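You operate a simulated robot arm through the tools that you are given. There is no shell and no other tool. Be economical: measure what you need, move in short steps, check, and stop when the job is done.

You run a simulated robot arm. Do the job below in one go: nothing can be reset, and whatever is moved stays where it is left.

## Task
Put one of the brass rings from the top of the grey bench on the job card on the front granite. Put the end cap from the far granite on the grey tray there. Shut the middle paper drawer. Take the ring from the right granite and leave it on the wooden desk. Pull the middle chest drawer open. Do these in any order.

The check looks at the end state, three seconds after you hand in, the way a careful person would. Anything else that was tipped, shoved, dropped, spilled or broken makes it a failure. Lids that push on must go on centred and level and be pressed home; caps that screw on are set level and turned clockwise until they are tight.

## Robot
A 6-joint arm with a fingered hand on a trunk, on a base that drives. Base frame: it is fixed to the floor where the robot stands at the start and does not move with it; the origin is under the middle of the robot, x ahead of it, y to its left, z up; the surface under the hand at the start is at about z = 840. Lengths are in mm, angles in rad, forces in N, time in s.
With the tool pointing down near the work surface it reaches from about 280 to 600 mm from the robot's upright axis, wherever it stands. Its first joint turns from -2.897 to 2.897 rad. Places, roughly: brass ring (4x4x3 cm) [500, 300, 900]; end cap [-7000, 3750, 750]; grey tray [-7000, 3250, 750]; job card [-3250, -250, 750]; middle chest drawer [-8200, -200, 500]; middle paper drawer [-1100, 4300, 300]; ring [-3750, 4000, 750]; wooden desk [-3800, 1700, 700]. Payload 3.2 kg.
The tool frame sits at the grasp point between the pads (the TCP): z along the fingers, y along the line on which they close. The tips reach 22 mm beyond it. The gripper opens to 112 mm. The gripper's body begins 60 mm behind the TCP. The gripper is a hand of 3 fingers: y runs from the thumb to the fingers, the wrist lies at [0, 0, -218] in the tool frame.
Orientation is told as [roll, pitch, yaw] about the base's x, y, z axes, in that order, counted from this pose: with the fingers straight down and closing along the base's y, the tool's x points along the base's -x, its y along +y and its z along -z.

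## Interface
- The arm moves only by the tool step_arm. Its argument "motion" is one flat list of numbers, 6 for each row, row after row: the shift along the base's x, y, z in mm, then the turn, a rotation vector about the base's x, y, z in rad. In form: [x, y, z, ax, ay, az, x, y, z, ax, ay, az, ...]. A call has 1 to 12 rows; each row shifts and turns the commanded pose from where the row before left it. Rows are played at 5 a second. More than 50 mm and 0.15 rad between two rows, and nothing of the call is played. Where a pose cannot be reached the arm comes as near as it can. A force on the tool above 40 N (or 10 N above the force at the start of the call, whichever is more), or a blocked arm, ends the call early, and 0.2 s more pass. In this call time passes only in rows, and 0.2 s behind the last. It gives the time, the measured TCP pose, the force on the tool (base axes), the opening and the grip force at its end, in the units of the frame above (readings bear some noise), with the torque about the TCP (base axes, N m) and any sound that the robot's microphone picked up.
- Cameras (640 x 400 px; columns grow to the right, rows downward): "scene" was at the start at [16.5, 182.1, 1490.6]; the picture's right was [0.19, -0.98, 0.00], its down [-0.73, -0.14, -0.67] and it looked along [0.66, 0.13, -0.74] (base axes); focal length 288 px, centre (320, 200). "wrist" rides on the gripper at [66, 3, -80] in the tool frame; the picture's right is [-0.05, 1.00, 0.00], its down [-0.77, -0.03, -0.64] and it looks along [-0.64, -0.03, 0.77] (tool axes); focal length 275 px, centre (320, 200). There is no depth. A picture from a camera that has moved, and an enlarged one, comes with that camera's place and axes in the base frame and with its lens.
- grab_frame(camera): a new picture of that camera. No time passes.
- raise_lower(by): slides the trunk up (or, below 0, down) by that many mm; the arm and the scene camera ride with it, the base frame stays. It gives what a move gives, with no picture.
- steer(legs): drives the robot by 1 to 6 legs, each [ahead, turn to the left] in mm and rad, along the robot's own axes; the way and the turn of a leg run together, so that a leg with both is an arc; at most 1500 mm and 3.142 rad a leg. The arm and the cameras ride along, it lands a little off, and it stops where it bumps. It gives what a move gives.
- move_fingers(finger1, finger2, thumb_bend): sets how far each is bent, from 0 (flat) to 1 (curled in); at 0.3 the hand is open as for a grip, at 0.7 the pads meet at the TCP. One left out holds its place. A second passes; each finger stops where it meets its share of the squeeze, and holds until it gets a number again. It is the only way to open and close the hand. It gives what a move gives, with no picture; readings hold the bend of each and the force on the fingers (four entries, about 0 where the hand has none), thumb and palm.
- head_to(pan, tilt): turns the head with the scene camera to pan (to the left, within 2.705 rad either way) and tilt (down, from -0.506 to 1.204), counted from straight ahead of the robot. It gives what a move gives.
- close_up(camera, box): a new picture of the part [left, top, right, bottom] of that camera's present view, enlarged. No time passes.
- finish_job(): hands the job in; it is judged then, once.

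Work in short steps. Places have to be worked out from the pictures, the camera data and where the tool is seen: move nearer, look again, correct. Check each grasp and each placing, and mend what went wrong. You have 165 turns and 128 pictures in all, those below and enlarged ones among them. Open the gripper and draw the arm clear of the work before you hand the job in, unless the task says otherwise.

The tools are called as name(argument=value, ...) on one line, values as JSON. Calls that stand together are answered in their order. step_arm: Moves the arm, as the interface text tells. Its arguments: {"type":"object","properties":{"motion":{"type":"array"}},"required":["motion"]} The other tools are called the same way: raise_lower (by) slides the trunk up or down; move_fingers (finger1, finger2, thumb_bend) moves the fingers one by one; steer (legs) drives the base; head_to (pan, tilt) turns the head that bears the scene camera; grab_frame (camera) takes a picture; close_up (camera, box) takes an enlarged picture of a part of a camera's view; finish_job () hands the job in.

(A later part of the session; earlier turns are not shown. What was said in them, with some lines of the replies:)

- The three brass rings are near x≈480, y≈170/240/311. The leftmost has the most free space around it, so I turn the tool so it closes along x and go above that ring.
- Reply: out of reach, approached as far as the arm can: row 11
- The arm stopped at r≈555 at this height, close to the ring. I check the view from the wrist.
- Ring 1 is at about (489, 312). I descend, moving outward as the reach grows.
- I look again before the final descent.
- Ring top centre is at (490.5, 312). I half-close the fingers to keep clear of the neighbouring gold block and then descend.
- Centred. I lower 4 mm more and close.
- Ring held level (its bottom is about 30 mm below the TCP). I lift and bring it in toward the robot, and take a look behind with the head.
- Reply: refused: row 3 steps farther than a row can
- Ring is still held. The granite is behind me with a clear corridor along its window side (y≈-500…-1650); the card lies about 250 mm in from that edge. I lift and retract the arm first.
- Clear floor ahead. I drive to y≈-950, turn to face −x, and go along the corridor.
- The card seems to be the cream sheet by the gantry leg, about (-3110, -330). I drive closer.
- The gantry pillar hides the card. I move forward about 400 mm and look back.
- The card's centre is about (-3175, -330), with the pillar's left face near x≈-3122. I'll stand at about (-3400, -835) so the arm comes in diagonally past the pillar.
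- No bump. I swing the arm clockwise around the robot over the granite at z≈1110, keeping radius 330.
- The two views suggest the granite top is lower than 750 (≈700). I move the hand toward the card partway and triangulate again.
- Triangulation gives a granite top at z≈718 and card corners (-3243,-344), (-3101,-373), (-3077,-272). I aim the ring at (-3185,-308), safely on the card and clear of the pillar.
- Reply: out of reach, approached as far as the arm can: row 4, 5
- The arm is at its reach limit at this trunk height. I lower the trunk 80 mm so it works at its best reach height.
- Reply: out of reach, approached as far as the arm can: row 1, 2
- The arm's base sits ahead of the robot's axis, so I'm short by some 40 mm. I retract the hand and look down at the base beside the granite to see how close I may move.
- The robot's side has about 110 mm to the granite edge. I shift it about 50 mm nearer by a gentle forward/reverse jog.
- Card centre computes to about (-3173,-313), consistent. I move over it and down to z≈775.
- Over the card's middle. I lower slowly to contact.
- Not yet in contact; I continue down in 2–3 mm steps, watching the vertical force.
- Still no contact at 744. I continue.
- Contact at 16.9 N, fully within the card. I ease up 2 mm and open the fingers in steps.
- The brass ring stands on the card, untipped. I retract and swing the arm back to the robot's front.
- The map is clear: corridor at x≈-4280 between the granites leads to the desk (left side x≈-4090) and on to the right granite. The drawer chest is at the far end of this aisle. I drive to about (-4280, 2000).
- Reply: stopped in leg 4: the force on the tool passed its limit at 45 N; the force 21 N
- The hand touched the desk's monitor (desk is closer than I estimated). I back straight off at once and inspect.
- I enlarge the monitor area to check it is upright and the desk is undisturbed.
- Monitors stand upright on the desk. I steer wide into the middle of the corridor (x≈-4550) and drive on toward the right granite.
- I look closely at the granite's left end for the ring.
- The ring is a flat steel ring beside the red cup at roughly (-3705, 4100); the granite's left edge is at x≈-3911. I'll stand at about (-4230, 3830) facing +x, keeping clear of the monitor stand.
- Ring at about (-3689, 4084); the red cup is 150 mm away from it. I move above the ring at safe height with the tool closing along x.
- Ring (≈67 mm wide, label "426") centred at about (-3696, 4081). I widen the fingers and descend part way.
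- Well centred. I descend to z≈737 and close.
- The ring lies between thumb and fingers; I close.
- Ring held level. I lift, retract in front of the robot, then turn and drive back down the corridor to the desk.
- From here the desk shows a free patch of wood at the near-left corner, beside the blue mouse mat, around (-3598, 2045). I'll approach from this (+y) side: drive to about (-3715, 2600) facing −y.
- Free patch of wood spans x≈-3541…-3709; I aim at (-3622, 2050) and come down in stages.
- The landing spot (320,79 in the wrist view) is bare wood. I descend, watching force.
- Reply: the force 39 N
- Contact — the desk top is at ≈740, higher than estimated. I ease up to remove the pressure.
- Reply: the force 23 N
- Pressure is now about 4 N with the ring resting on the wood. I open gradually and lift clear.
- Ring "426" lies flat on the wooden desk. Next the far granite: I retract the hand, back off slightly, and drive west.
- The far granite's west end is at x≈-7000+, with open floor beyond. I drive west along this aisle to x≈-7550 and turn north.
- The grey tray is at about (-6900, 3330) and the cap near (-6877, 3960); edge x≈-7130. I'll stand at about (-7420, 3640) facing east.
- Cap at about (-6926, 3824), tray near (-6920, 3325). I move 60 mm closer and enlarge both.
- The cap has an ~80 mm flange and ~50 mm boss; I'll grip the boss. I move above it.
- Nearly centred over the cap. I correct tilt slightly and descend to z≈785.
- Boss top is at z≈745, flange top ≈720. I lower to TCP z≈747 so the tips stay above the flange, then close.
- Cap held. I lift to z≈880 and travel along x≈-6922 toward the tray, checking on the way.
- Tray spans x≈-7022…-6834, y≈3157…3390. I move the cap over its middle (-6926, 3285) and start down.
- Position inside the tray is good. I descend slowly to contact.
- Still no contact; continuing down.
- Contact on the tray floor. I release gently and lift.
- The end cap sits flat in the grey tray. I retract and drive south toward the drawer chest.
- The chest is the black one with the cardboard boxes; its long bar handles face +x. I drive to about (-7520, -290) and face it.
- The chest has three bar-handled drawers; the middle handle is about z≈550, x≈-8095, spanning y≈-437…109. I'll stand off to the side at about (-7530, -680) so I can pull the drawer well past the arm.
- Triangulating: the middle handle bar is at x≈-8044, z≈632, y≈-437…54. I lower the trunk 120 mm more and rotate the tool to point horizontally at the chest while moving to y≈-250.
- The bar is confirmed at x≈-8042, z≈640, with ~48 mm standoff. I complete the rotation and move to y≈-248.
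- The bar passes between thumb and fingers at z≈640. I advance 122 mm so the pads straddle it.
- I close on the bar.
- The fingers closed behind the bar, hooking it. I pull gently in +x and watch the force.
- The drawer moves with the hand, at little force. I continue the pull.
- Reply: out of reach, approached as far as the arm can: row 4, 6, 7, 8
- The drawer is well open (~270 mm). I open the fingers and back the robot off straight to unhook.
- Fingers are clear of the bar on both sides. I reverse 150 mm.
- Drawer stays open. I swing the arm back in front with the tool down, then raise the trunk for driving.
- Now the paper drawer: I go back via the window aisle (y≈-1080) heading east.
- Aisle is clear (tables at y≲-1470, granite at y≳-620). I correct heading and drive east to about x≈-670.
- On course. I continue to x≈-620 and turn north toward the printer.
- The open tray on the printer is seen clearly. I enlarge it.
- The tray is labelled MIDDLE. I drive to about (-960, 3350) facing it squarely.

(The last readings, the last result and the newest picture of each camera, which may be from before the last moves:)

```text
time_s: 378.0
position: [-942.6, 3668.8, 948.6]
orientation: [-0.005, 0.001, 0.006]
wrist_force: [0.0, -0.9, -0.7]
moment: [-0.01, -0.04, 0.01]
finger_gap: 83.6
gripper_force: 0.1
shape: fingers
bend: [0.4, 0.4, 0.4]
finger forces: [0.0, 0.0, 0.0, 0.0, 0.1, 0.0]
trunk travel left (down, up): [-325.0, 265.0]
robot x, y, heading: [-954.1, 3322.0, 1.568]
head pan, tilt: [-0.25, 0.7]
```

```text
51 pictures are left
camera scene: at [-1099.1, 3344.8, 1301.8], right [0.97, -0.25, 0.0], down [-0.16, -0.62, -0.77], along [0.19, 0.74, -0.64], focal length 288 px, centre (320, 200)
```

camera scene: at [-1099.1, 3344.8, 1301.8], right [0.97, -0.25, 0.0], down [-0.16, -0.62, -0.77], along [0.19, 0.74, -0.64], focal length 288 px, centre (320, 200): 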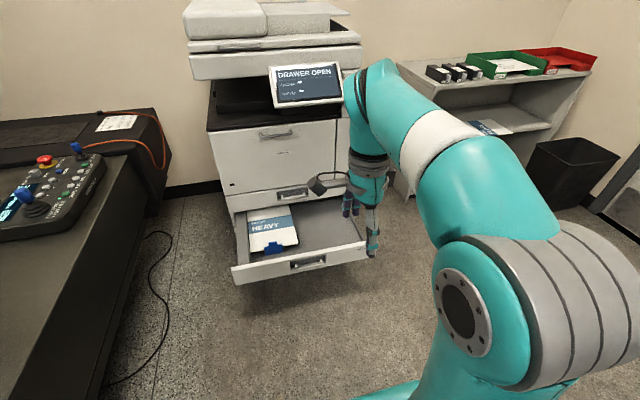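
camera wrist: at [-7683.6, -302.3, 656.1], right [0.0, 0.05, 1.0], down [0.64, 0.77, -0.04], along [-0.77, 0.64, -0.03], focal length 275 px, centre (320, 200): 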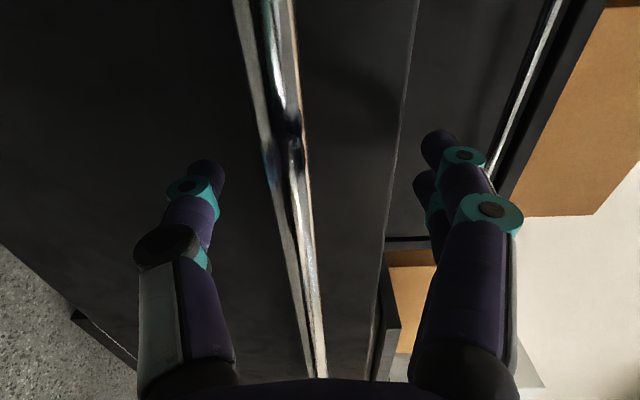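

Triangulated panel: x≈-1268…-668, front y≈4115, z≈292–351 (screen says DRAWER OPEN). I close the hand to a fist, lower the trunk fully and bring the fist, tilted forward, to just in front of the panel.

move_fingers(finger1=0.75, finger2=0.75, thumb_bend=0.75)

raise_lower(by=-320)

step_arm(motion=[5.3, 34, -26.3, 0.0873, 0, 0, 5.3, 34, -26.3, 0.0873, 0, 0, 5.3, 34, -26.3, 0.0873, 0, 0, 5.3, 34, -26.3, 0.0873, 0, 0, 5.3, 34, -26.3, 0.0873, 0, 0, 5.3, 34, -26.3, 0.0873, 0, 0, 5.3, 34, -26.3, 0.0873, 0, 0, 5.3, 34, -26.3, 0.0873, 0, 0, 5.3, 34, -26.3, 0.0873, 0, 0, 5.3, 34, -26.3, 0.0873, 0, 0])

grab_frame(camera="scene")

grab_frame(camera="wrist")

```text
time_s: 379.0
position: [-942.0, 3669.3, 950.6]
orientation: [-0.004, 0.001, 0.004]
wrist_force: [-0.2, -0.8, -0.3]
moment: [0.02, 0.0, -0.03]
finger_gap: 0.0
gripper_force: 0.1
shape: fingers
bend: [0.74, 0.74, 0.73]
finger forces: [0.0, 0.0, 0.0, 0.1, 0.0, 0.1]
trunk travel left (down, up): [-325.0, 265.0]
robot x, y, heading: [-952.1, 3323.9, 1.566]
head pan, tilt: [-0.25, 0.7]
```

```text
time_s: 382.2
position: [-942.1, 3669.3, 629.5]
orientation: [-0.006, -0.001, 0.004]
wrist_force: [-0.1, -0.3, -0.3]
moment: [0.05, 0.01, 0.01]
finger_gap: 0.0
gripper_force: 0.2
shape: fingers
bend: [0.74, 0.74, 0.73]
finger forces: [0.0, 0.1, 0.0, 0.0, 0.0, 0.0]
trunk travel left (down, up): [-5.0, 585.0]
robot x, y, heading: [-952.3, 3323.2, 1.57]
head pan, tilt: [-0.25, 0.7]
```

```text
time_s: 384.4
position: [-889.4, 4007.1, 368.1]
orientation: [0.867, -0.01, 0.009]
wrist_force: [-0.4, 0.7, -0.4]
moment: [0.0, 0.01, 0.03]
finger_gap: 0.0
gripper_force: 0.1
shape: fingers
bend: [0.74, 0.74, 0.73]
finger forces: [0.0, 0.0, 0.1, 0.0, 0.0, 0.1]
trunk travel left (down, up): [-5.0, 585.0]
robot x, y, heading: [-952.8, 3322.0, 1.57]
head pan, tilt: [-0.25, 0.7]
```

```text
50 pictures are left
camera scene: at [-1099.0, 3344.6, 981.9], right [0.97, -0.25, 0.0], down [-0.16, -0.62, -0.77], along [0.19, 0.74, -0.64], focal length 288 px, centre (320, 200)
```

scene: 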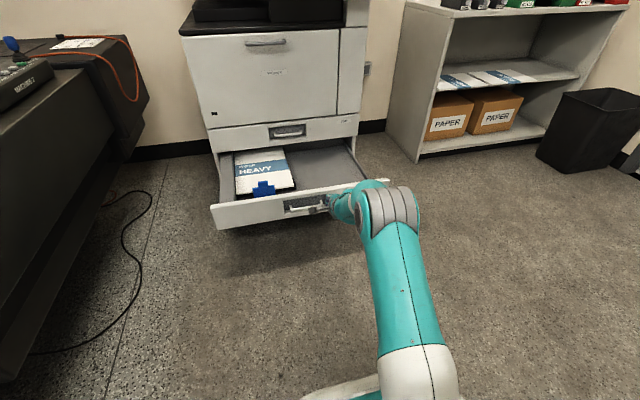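

```text
49 pictures are left
camera wrist: at [-956.6, 3946.5, 423.1], right [0.03, 0.65, 0.76], down [0.77, -0.5, 0.39], along [0.64, 0.57, -0.52], focal length 275 px, centre (320, 200)
```

wrist: 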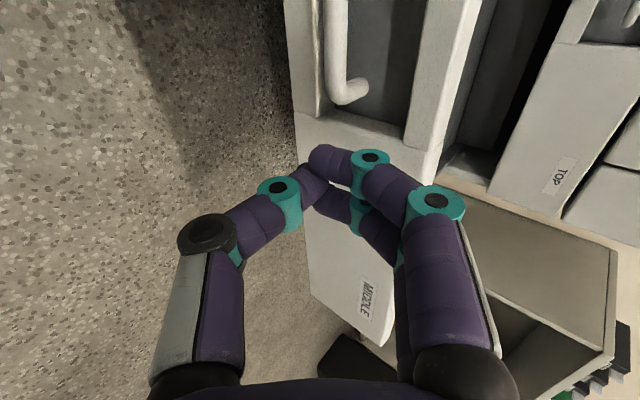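

The fist is in front of the flat part of the panel between handle and label. I lower to z≈336 and advance to contact.

step_arm(motion=[0, 5, -16, 0, 0, 0, 0, 5, -16, 0, 0, 0, 0, 20, 0, 0, 0, 0, 0, 20, 0, 0, 0, 0, 0, 15, 0, 0, 0, 0, 0, 10, 0, 0, 0, 0, 0, 10, 0, 0, 0, 0])

grab_frame(camera="wrist")

```text
time_s: 386.0
position: [-890.3, 4083.4, 334.1]
orientation: [0.87, -0.003, 0.002]
wrist_force: [11.5, -0.9, 1.3]
moment: [0.0, 0.08, -0.1]
finger_gap: 0.2
gripper_force: 6.3
shape: fingers
bend: [0.74, 0.74, 0.74]
finger forces: [13.1, 0.0, 0.0, 0.0, 0.1, 0.1]
out of reach, approached as far as the arm can: row 4
trunk travel left (down, up): [-5.0, 585.0]
robot x, y, heading: [-951.8, 3322.5, 1.56]
head pan, tilt: [-0.25, 0.7]
```

```text
48 pictures are left
camera wrist: at [-957.4, 4024.7, 389.5], right [0.04, 0.64, 0.76], down [0.77, -0.51, 0.39], along [0.64, 0.57, -0.52], focal length 275 px, centre (320, 200)
```

wrist: 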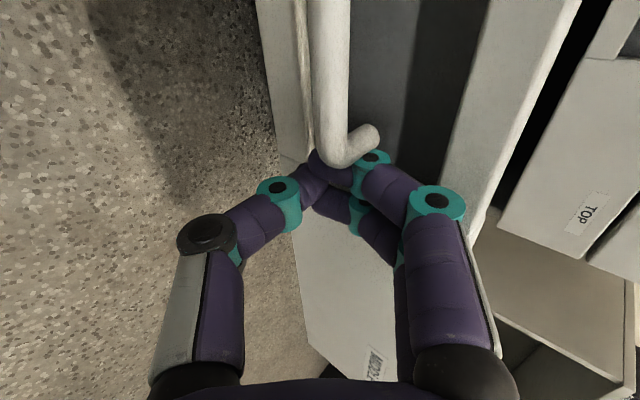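

Finger1 is brushing the handle's end from the side. I back off, shift 50 mm right, and re-approach.

step_arm(motion=[5, -20, 0, 0, 0, 0, 0, -20, 0, 0, 0, 0, 25, 0, 0, 0, 0, 0, 25, 0, 0, 0, 0, 0])

grab_frame(camera="wrist")

```text
time_s: 387.0
position: [-837.4, 4050.0, 334.6]
orientation: [0.868, -0.003, 0.003]
wrist_force: [-0.3, -1.2, 0.0]
moment: [-0.01, -0.01, -0.04]
finger_gap: 0.0
gripper_force: 0.0
shape: fingers
bend: [0.74, 0.74, 0.74]
finger forces: [0.0, 0.1, 0.1, 0.0, 0.0, 0.0]
out of reach, approached as far as the arm can: row 2
trunk travel left (down, up): [-5.0, 585.0]
robot x, y, heading: [-954.5, 3322.2, 1.57]
head pan, tilt: [-0.25, 0.7]
```

```text
47 pictures are left
camera wrist: at [-903.3, 3989.4, 389.9], right [0.04, 0.65, 0.76], down [0.77, -0.51, 0.39], along [0.64, 0.57, -0.52], focal length 275 px, centre (320, 200)
```

wrist: 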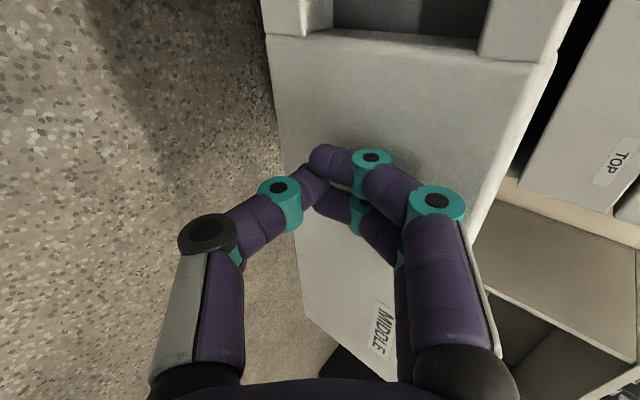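

Flat panel ahead now. I drive forward 100 mm to make contact and start pushing.

steer(legs=[[100, 0]])

grab_frame(camera="wrist")

```text
time_s: 388.2
position: [-838.5, 4153.4, 335.1]
orientation: [0.867, -0.003, 0.007]
wrist_force: [0.6, -1.8, -0.4]
moment: [0.01, 0.02, 0.01]
finger_gap: 0.0
gripper_force: 0.1
shape: fingers
bend: [0.74, 0.74, 0.74]
finger forces: [0.0, 0.0, 0.1, 0.0, 0.0, 0.0]
trunk travel left (down, up): [-5.0, 585.0]
robot x, y, heading: [-953.5, 3422.2, 1.571]
head pan, tilt: [-0.25, 0.7]
```

```text
46 pictures are left
camera wrist: at [-905.4, 4092.6, 389.8], right [0.04, 0.65, 0.76], down [0.77, -0.5, 0.39], along [0.63, 0.57, -0.52], focal length 275 px, centre (320, 200)
```

wrist: 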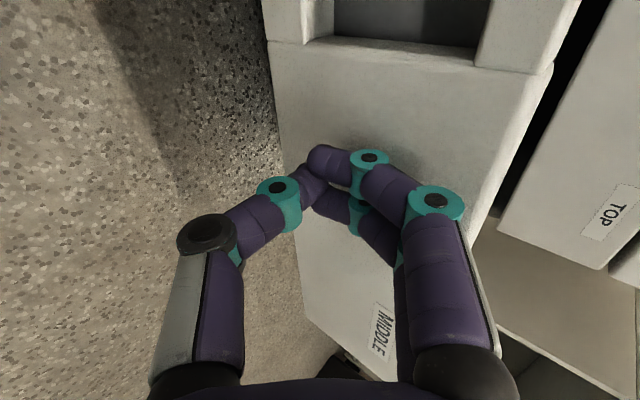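

The drawer slides with the fist. I push on with further short legs.

steer(legs=[[130, 0]])

grab_frame(camera="scene")

```text
time_s: 389.5
position: [-839.4, 4284.5, 334.8]
orientation: [0.867, -0.004, 0.007]
wrist_force: [0.3, -0.6, 0.2]
moment: [-0.01, 0.03, 0.01]
finger_gap: 0.0
gripper_force: 0.1
shape: fingers
bend: [0.74, 0.74, 0.74]
finger forces: [0.0, 0.0, 0.0, 0.1, 0.0, 0.0]
trunk travel left (down, up): [-5.0, 585.0]
robot x, y, heading: [-954.6, 3557.2, 1.577]
head pan, tilt: [-0.25, 0.7]
```

```text
45 pictures are left
camera scene: at [-1099.4, 3579.3, 981.8], right [0.97, -0.24, 0.0], down [-0.16, -0.62, -0.76], along [0.19, 0.74, -0.64], focal length 288 px, centre (320, 200)
```

scene: 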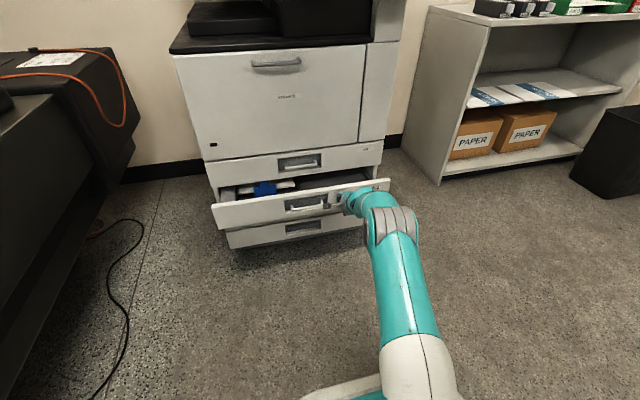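

Nearly there; I push 80 mm more.

steer(legs=[[80, 0]])

close_up(camera="scene", box=[180, 120, 420, 260])

```text
time_s: 390.5
position: [-840.0, 4365.7, 334.1]
orientation: [0.866, -0.002, 0.008]
wrist_force: [-0.5, 0.3, -0.6]
moment: [0.02, 0.02, 0.02]
finger_gap: 0.0
gripper_force: 0.1
shape: fingers
bend: [0.74, 0.74, 0.74]
finger forces: [0.1, 0.0, 0.0, 0.0, 0.0, 0.0]
trunk travel left (down, up): [-5.0, 585.0]
robot x, y, heading: [-953.4, 3636.2, 1.566]
head pan, tilt: [-0.25, 0.7]
```

```text
2.67 times, centred on (300, 190) of scene
camera zoom: at [-1099.6, 3659.5, 981.8], right [0.97, -0.24, 0.0], down [-0.16, -0.62, -0.76], along [0.19, 0.74, -0.64], focal length 767 px, centre (373, 227)
```

zoom: 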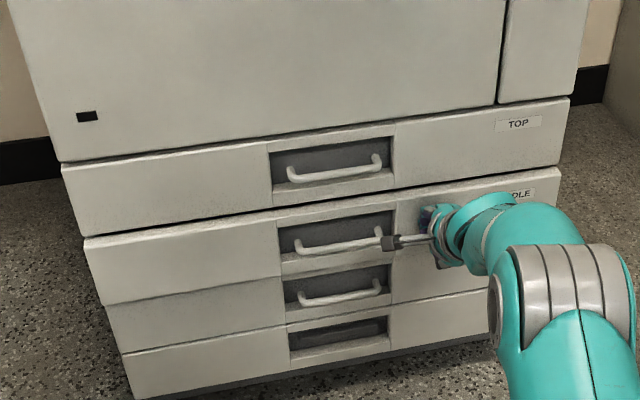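

About 40 mm remains. I drive 25 mm more, then finish with small arm steps to feel the stop.

steer(legs=[[25, 0]])

step_arm(motion=[0, 5, 0, 0, 0, 0, 0, 5, 0, 0, 0, 0])

close_up(camera="scene", box=[180, 120, 420, 260])

```text
time_s: 391.4
position: [-839.5, 4386.2, 334.3]
orientation: [0.867, -0.003, 0.006]
wrist_force: [-3.9, -25.3, 6.7]
moment: [0.28, -0.01, 0.06]
finger_gap: 0.1
gripper_force: 12.7
shape: fingers
bend: [0.76, 0.76, 0.73]
finger forces: [12.3, 12.3, 0.1, 0.0, 0.1, 0.0]
trunk travel left (down, up): [-5.0, 585.0]
robot x, y, heading: [-955.3, 3654.3, 1.57]
head pan, tilt: [-0.25, 0.7]
stopped in leg 1: the force on the tool passed its limit at 47 N (the readings are from after the stop); the commanded pose is now the measured one
```

```text
time_s: 391.8
position: [-839.3, 4387.7, 335.4]
orientation: [0.866, -0.001, 0.008]
wrist_force: [-3.7, -33.0, 11.5]
moment: [0.45, -0.05, 0.05]
finger_gap: 0.1
gripper_force: 15.9
shape: fingers
bend: [0.76, 0.76, 0.73]
finger forces: [16.4, 16.3, 0.0, 0.0, 0.0, 0.0]
trunk travel left (down, up): [-5.0, 585.0]
robot x, y, heading: [-954.6, 3660.8, 1.573]
head pan, tilt: [-0.25, 0.7]
stopped in row 1: the force on the tool passed its limit at 46 N (the readings are from after the stop); the commanded pose is now the measured one
```

```text
2.67 times, centred on (300, 190) of scene
camera zoom: at [-1100.0, 3679.6, 981.9], right [0.97, -0.25, 0.0], down [-0.16, -0.62, -0.77], along [0.19, 0.74, -0.64], focal length 767 px, centre (373, 227)
```

zoom: 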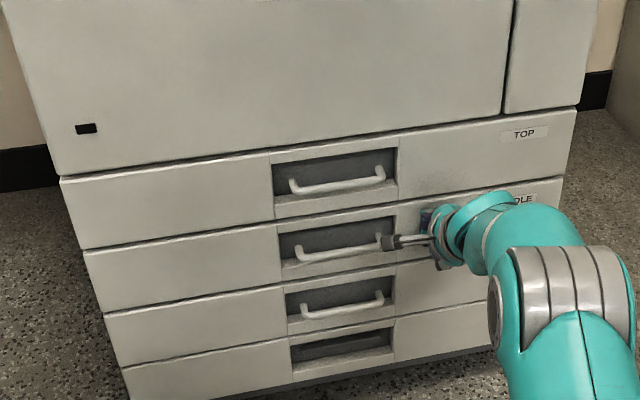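

The middle drawer now sits flush with the top and lower ones, at its hard stop. I back away and verify.

steer(legs=[[-300, 0]])

raise_lower(by=320)

head_to(pan=-0.2, tilt=0.6)

close_up(camera="scene", box=[160, 40, 420, 260])

```text
time_s: 393.9
position: [-835.5, 4080.9, 334.8]
orientation: [0.866, 0.0, -0.001]
wrist_force: [0.2, 0.6, -0.1]
moment: [-0.01, 0.02, 0.0]
finger_gap: 0.1
gripper_force: 0.1
shape: fingers
bend: [0.76, 0.76, 0.73]
finger forces: [0.0, 0.0, 0.0, 0.1, 0.0, 0.0]
trunk travel left (down, up): [-5.0, 585.0]
robot x, y, heading: [-952.0, 3351.1, 1.562]
head pan, tilt: [-0.25, 0.7]
```

```text
time_s: 397.0
position: [-835.7, 4080.4, 652.8]
orientation: [0.864, 0.0, 0.0]
wrist_force: [-0.4, 0.3, -0.2]
moment: [0.03, 0.0, 0.01]
finger_gap: 0.0
gripper_force: 0.0
shape: fingers
bend: [0.76, 0.76, 0.73]
finger forces: [0.0, 0.0, 0.0, 0.0, 0.0, 0.0]
trunk travel left (down, up): [-325.0, 265.0]
robot x, y, heading: [-956.9, 3352.6, 1.561]
head pan, tilt: [-0.25, 0.7]
```

```text
time_s: 397.7
position: [-833.5, 4080.4, 653.6]
orientation: [0.865, -0.001, -0.001]
wrist_force: [-0.2, -0.9, -0.2]
moment: [0.01, -0.02, -0.02]
finger_gap: 0.0
gripper_force: 0.0
shape: fingers
bend: [0.76, 0.76, 0.73]
finger forces: [0.0, 0.0, 0.0, 0.0, 0.1, 0.1]
trunk travel left (down, up): [-325.0, 265.0]
robot x, y, heading: [-955.1, 3352.3, 1.567]
head pan, tilt: [-0.201, 0.6]
```

```text
1.82 times, centred on (290, 150) of scene
camera zoom: at [-1103.4, 3380.4, 1310.4], right [0.98, -0.2, 0.0], down [-0.12, -0.55, -0.82], along [0.17, 0.81, -0.57], focal length 523 px, centre (374, 291)
```

zoom: 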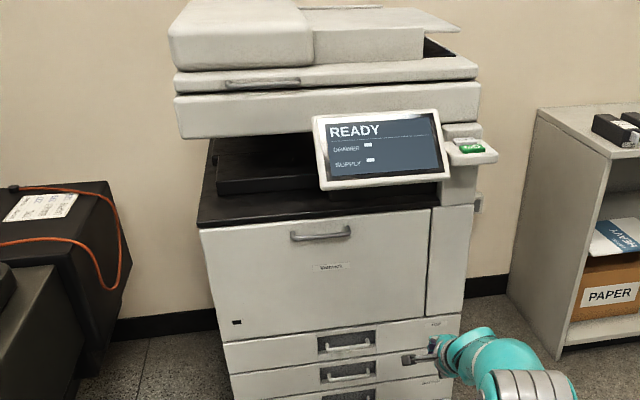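

The printer shows READY: drawer shut. All five jobs are done; I open the hand and draw the arm back clear.

step_arm(motion=[-8, -38, 15, -0.1, 0, 0, -8, -38, 15, -0.1, 0, 0, -8, -38, 15, -0.1, 0, 0, -8, -38, 15, -0.1, 0, 0, -8, -38, 15, -0.1, 0, 0, -8, -38, 15, -0.1, 0, 0, -8, -38, 15, -0.1, 0, 0, -8, -38, 15, -0.1, 0, 0])

move_fingers(finger1=0.3, finger2=0.3, thumb_bend=0.3)

steer(legs=[[-300, 0]])

grab_frame(camera="scene")

```text
time_s: 399.5
position: [-900.7, 3773.7, 775.2]
orientation: [0.062, 0.0, 0.0]
wrist_force: [0.4, -0.6, -0.1]
moment: [0.04, -0.01, -0.06]
finger_gap: 0.2
gripper_force: 0.0
shape: fingers
bend: [0.75, 0.76, 0.73]
finger forces: [0.0, 0.0, 0.0, 0.0, 0.0, 0.0]
trunk travel left (down, up): [-325.0, 265.0]
robot x, y, heading: [-954.3, 3351.5, 1.564]
head pan, tilt: [-0.201, 0.6]
```

```text
time_s: 400.5
position: [-900.3, 3773.5, 775.2]
orientation: [0.064, 0.0, 0.001]
wrist_force: [-0.1, -0.3, 0.9]
moment: [0.03, -0.01, 0.0]
finger_gap: 111.0
gripper_force: 0.1
shape: fingers
bend: [0.3, 0.3, 0.3]
finger forces: [0.0, 0.0, 0.0, 0.1, 0.1, 0.1]
trunk travel left (down, up): [-325.0, 265.0]
robot x, y, heading: [-955.9, 3352.9, 1.564]
head pan, tilt: [-0.201, 0.6]
```

```text
time_s: 402.6
position: [-902.0, 3473.5, 775.9]
orientation: [0.065, -0.001, -0.004]
wrist_force: [0.8, 0.0, 0.2]
moment: [0.02, 0.01, 0.0]
finger_gap: 111.3
gripper_force: 0.0
shape: fingers
bend: [0.3, 0.3, 0.3]
finger forces: [0.0, 0.1, 0.0, 0.1, 0.0, 0.0]
trunk travel left (down, up): [-325.0, 265.0]
robot x, y, heading: [-954.7, 3051.2, 1.567]
head pan, tilt: [-0.201, 0.6]
```

```text
41 pictures are left
camera scene: at [-1105.1, 3080.5, 1310.4], right [0.98, -0.21, 0.0], down [-0.12, -0.55, -0.83], along [0.17, 0.81, -0.56], focal length 288 px, centre (320, 200)
```

scene: 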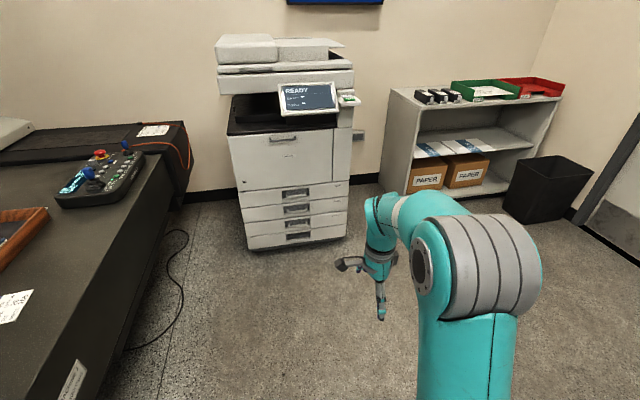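

The drawer is shut, the hand is open and the arm is clear of the work. I hand the job in.

finish_job()

```text
The job is handed in.
```

I finished all five jobs and handed in, but the hand bumped a monitor on the wooden desk while driving past. The contact peaked at about 45 N before I backed off. The monitors looked upright and lined up with the desk afterwards, but I had no earlier close view to compare, so a small shift is possible.

- **Brass ring:** it stands upright on the job card on the front granite.
- **End cap:** it sits flat in the grey tray on the far granite.
- **Middle paper drawer:** it is shut, and the printer's screen changed from DRAWER OPEN to READY.
- **Ring from the right granite:** it lies flat on bare wood on the desk, beside the mouse mat.
- **Middle chest drawer:** it is open about 270 mm.
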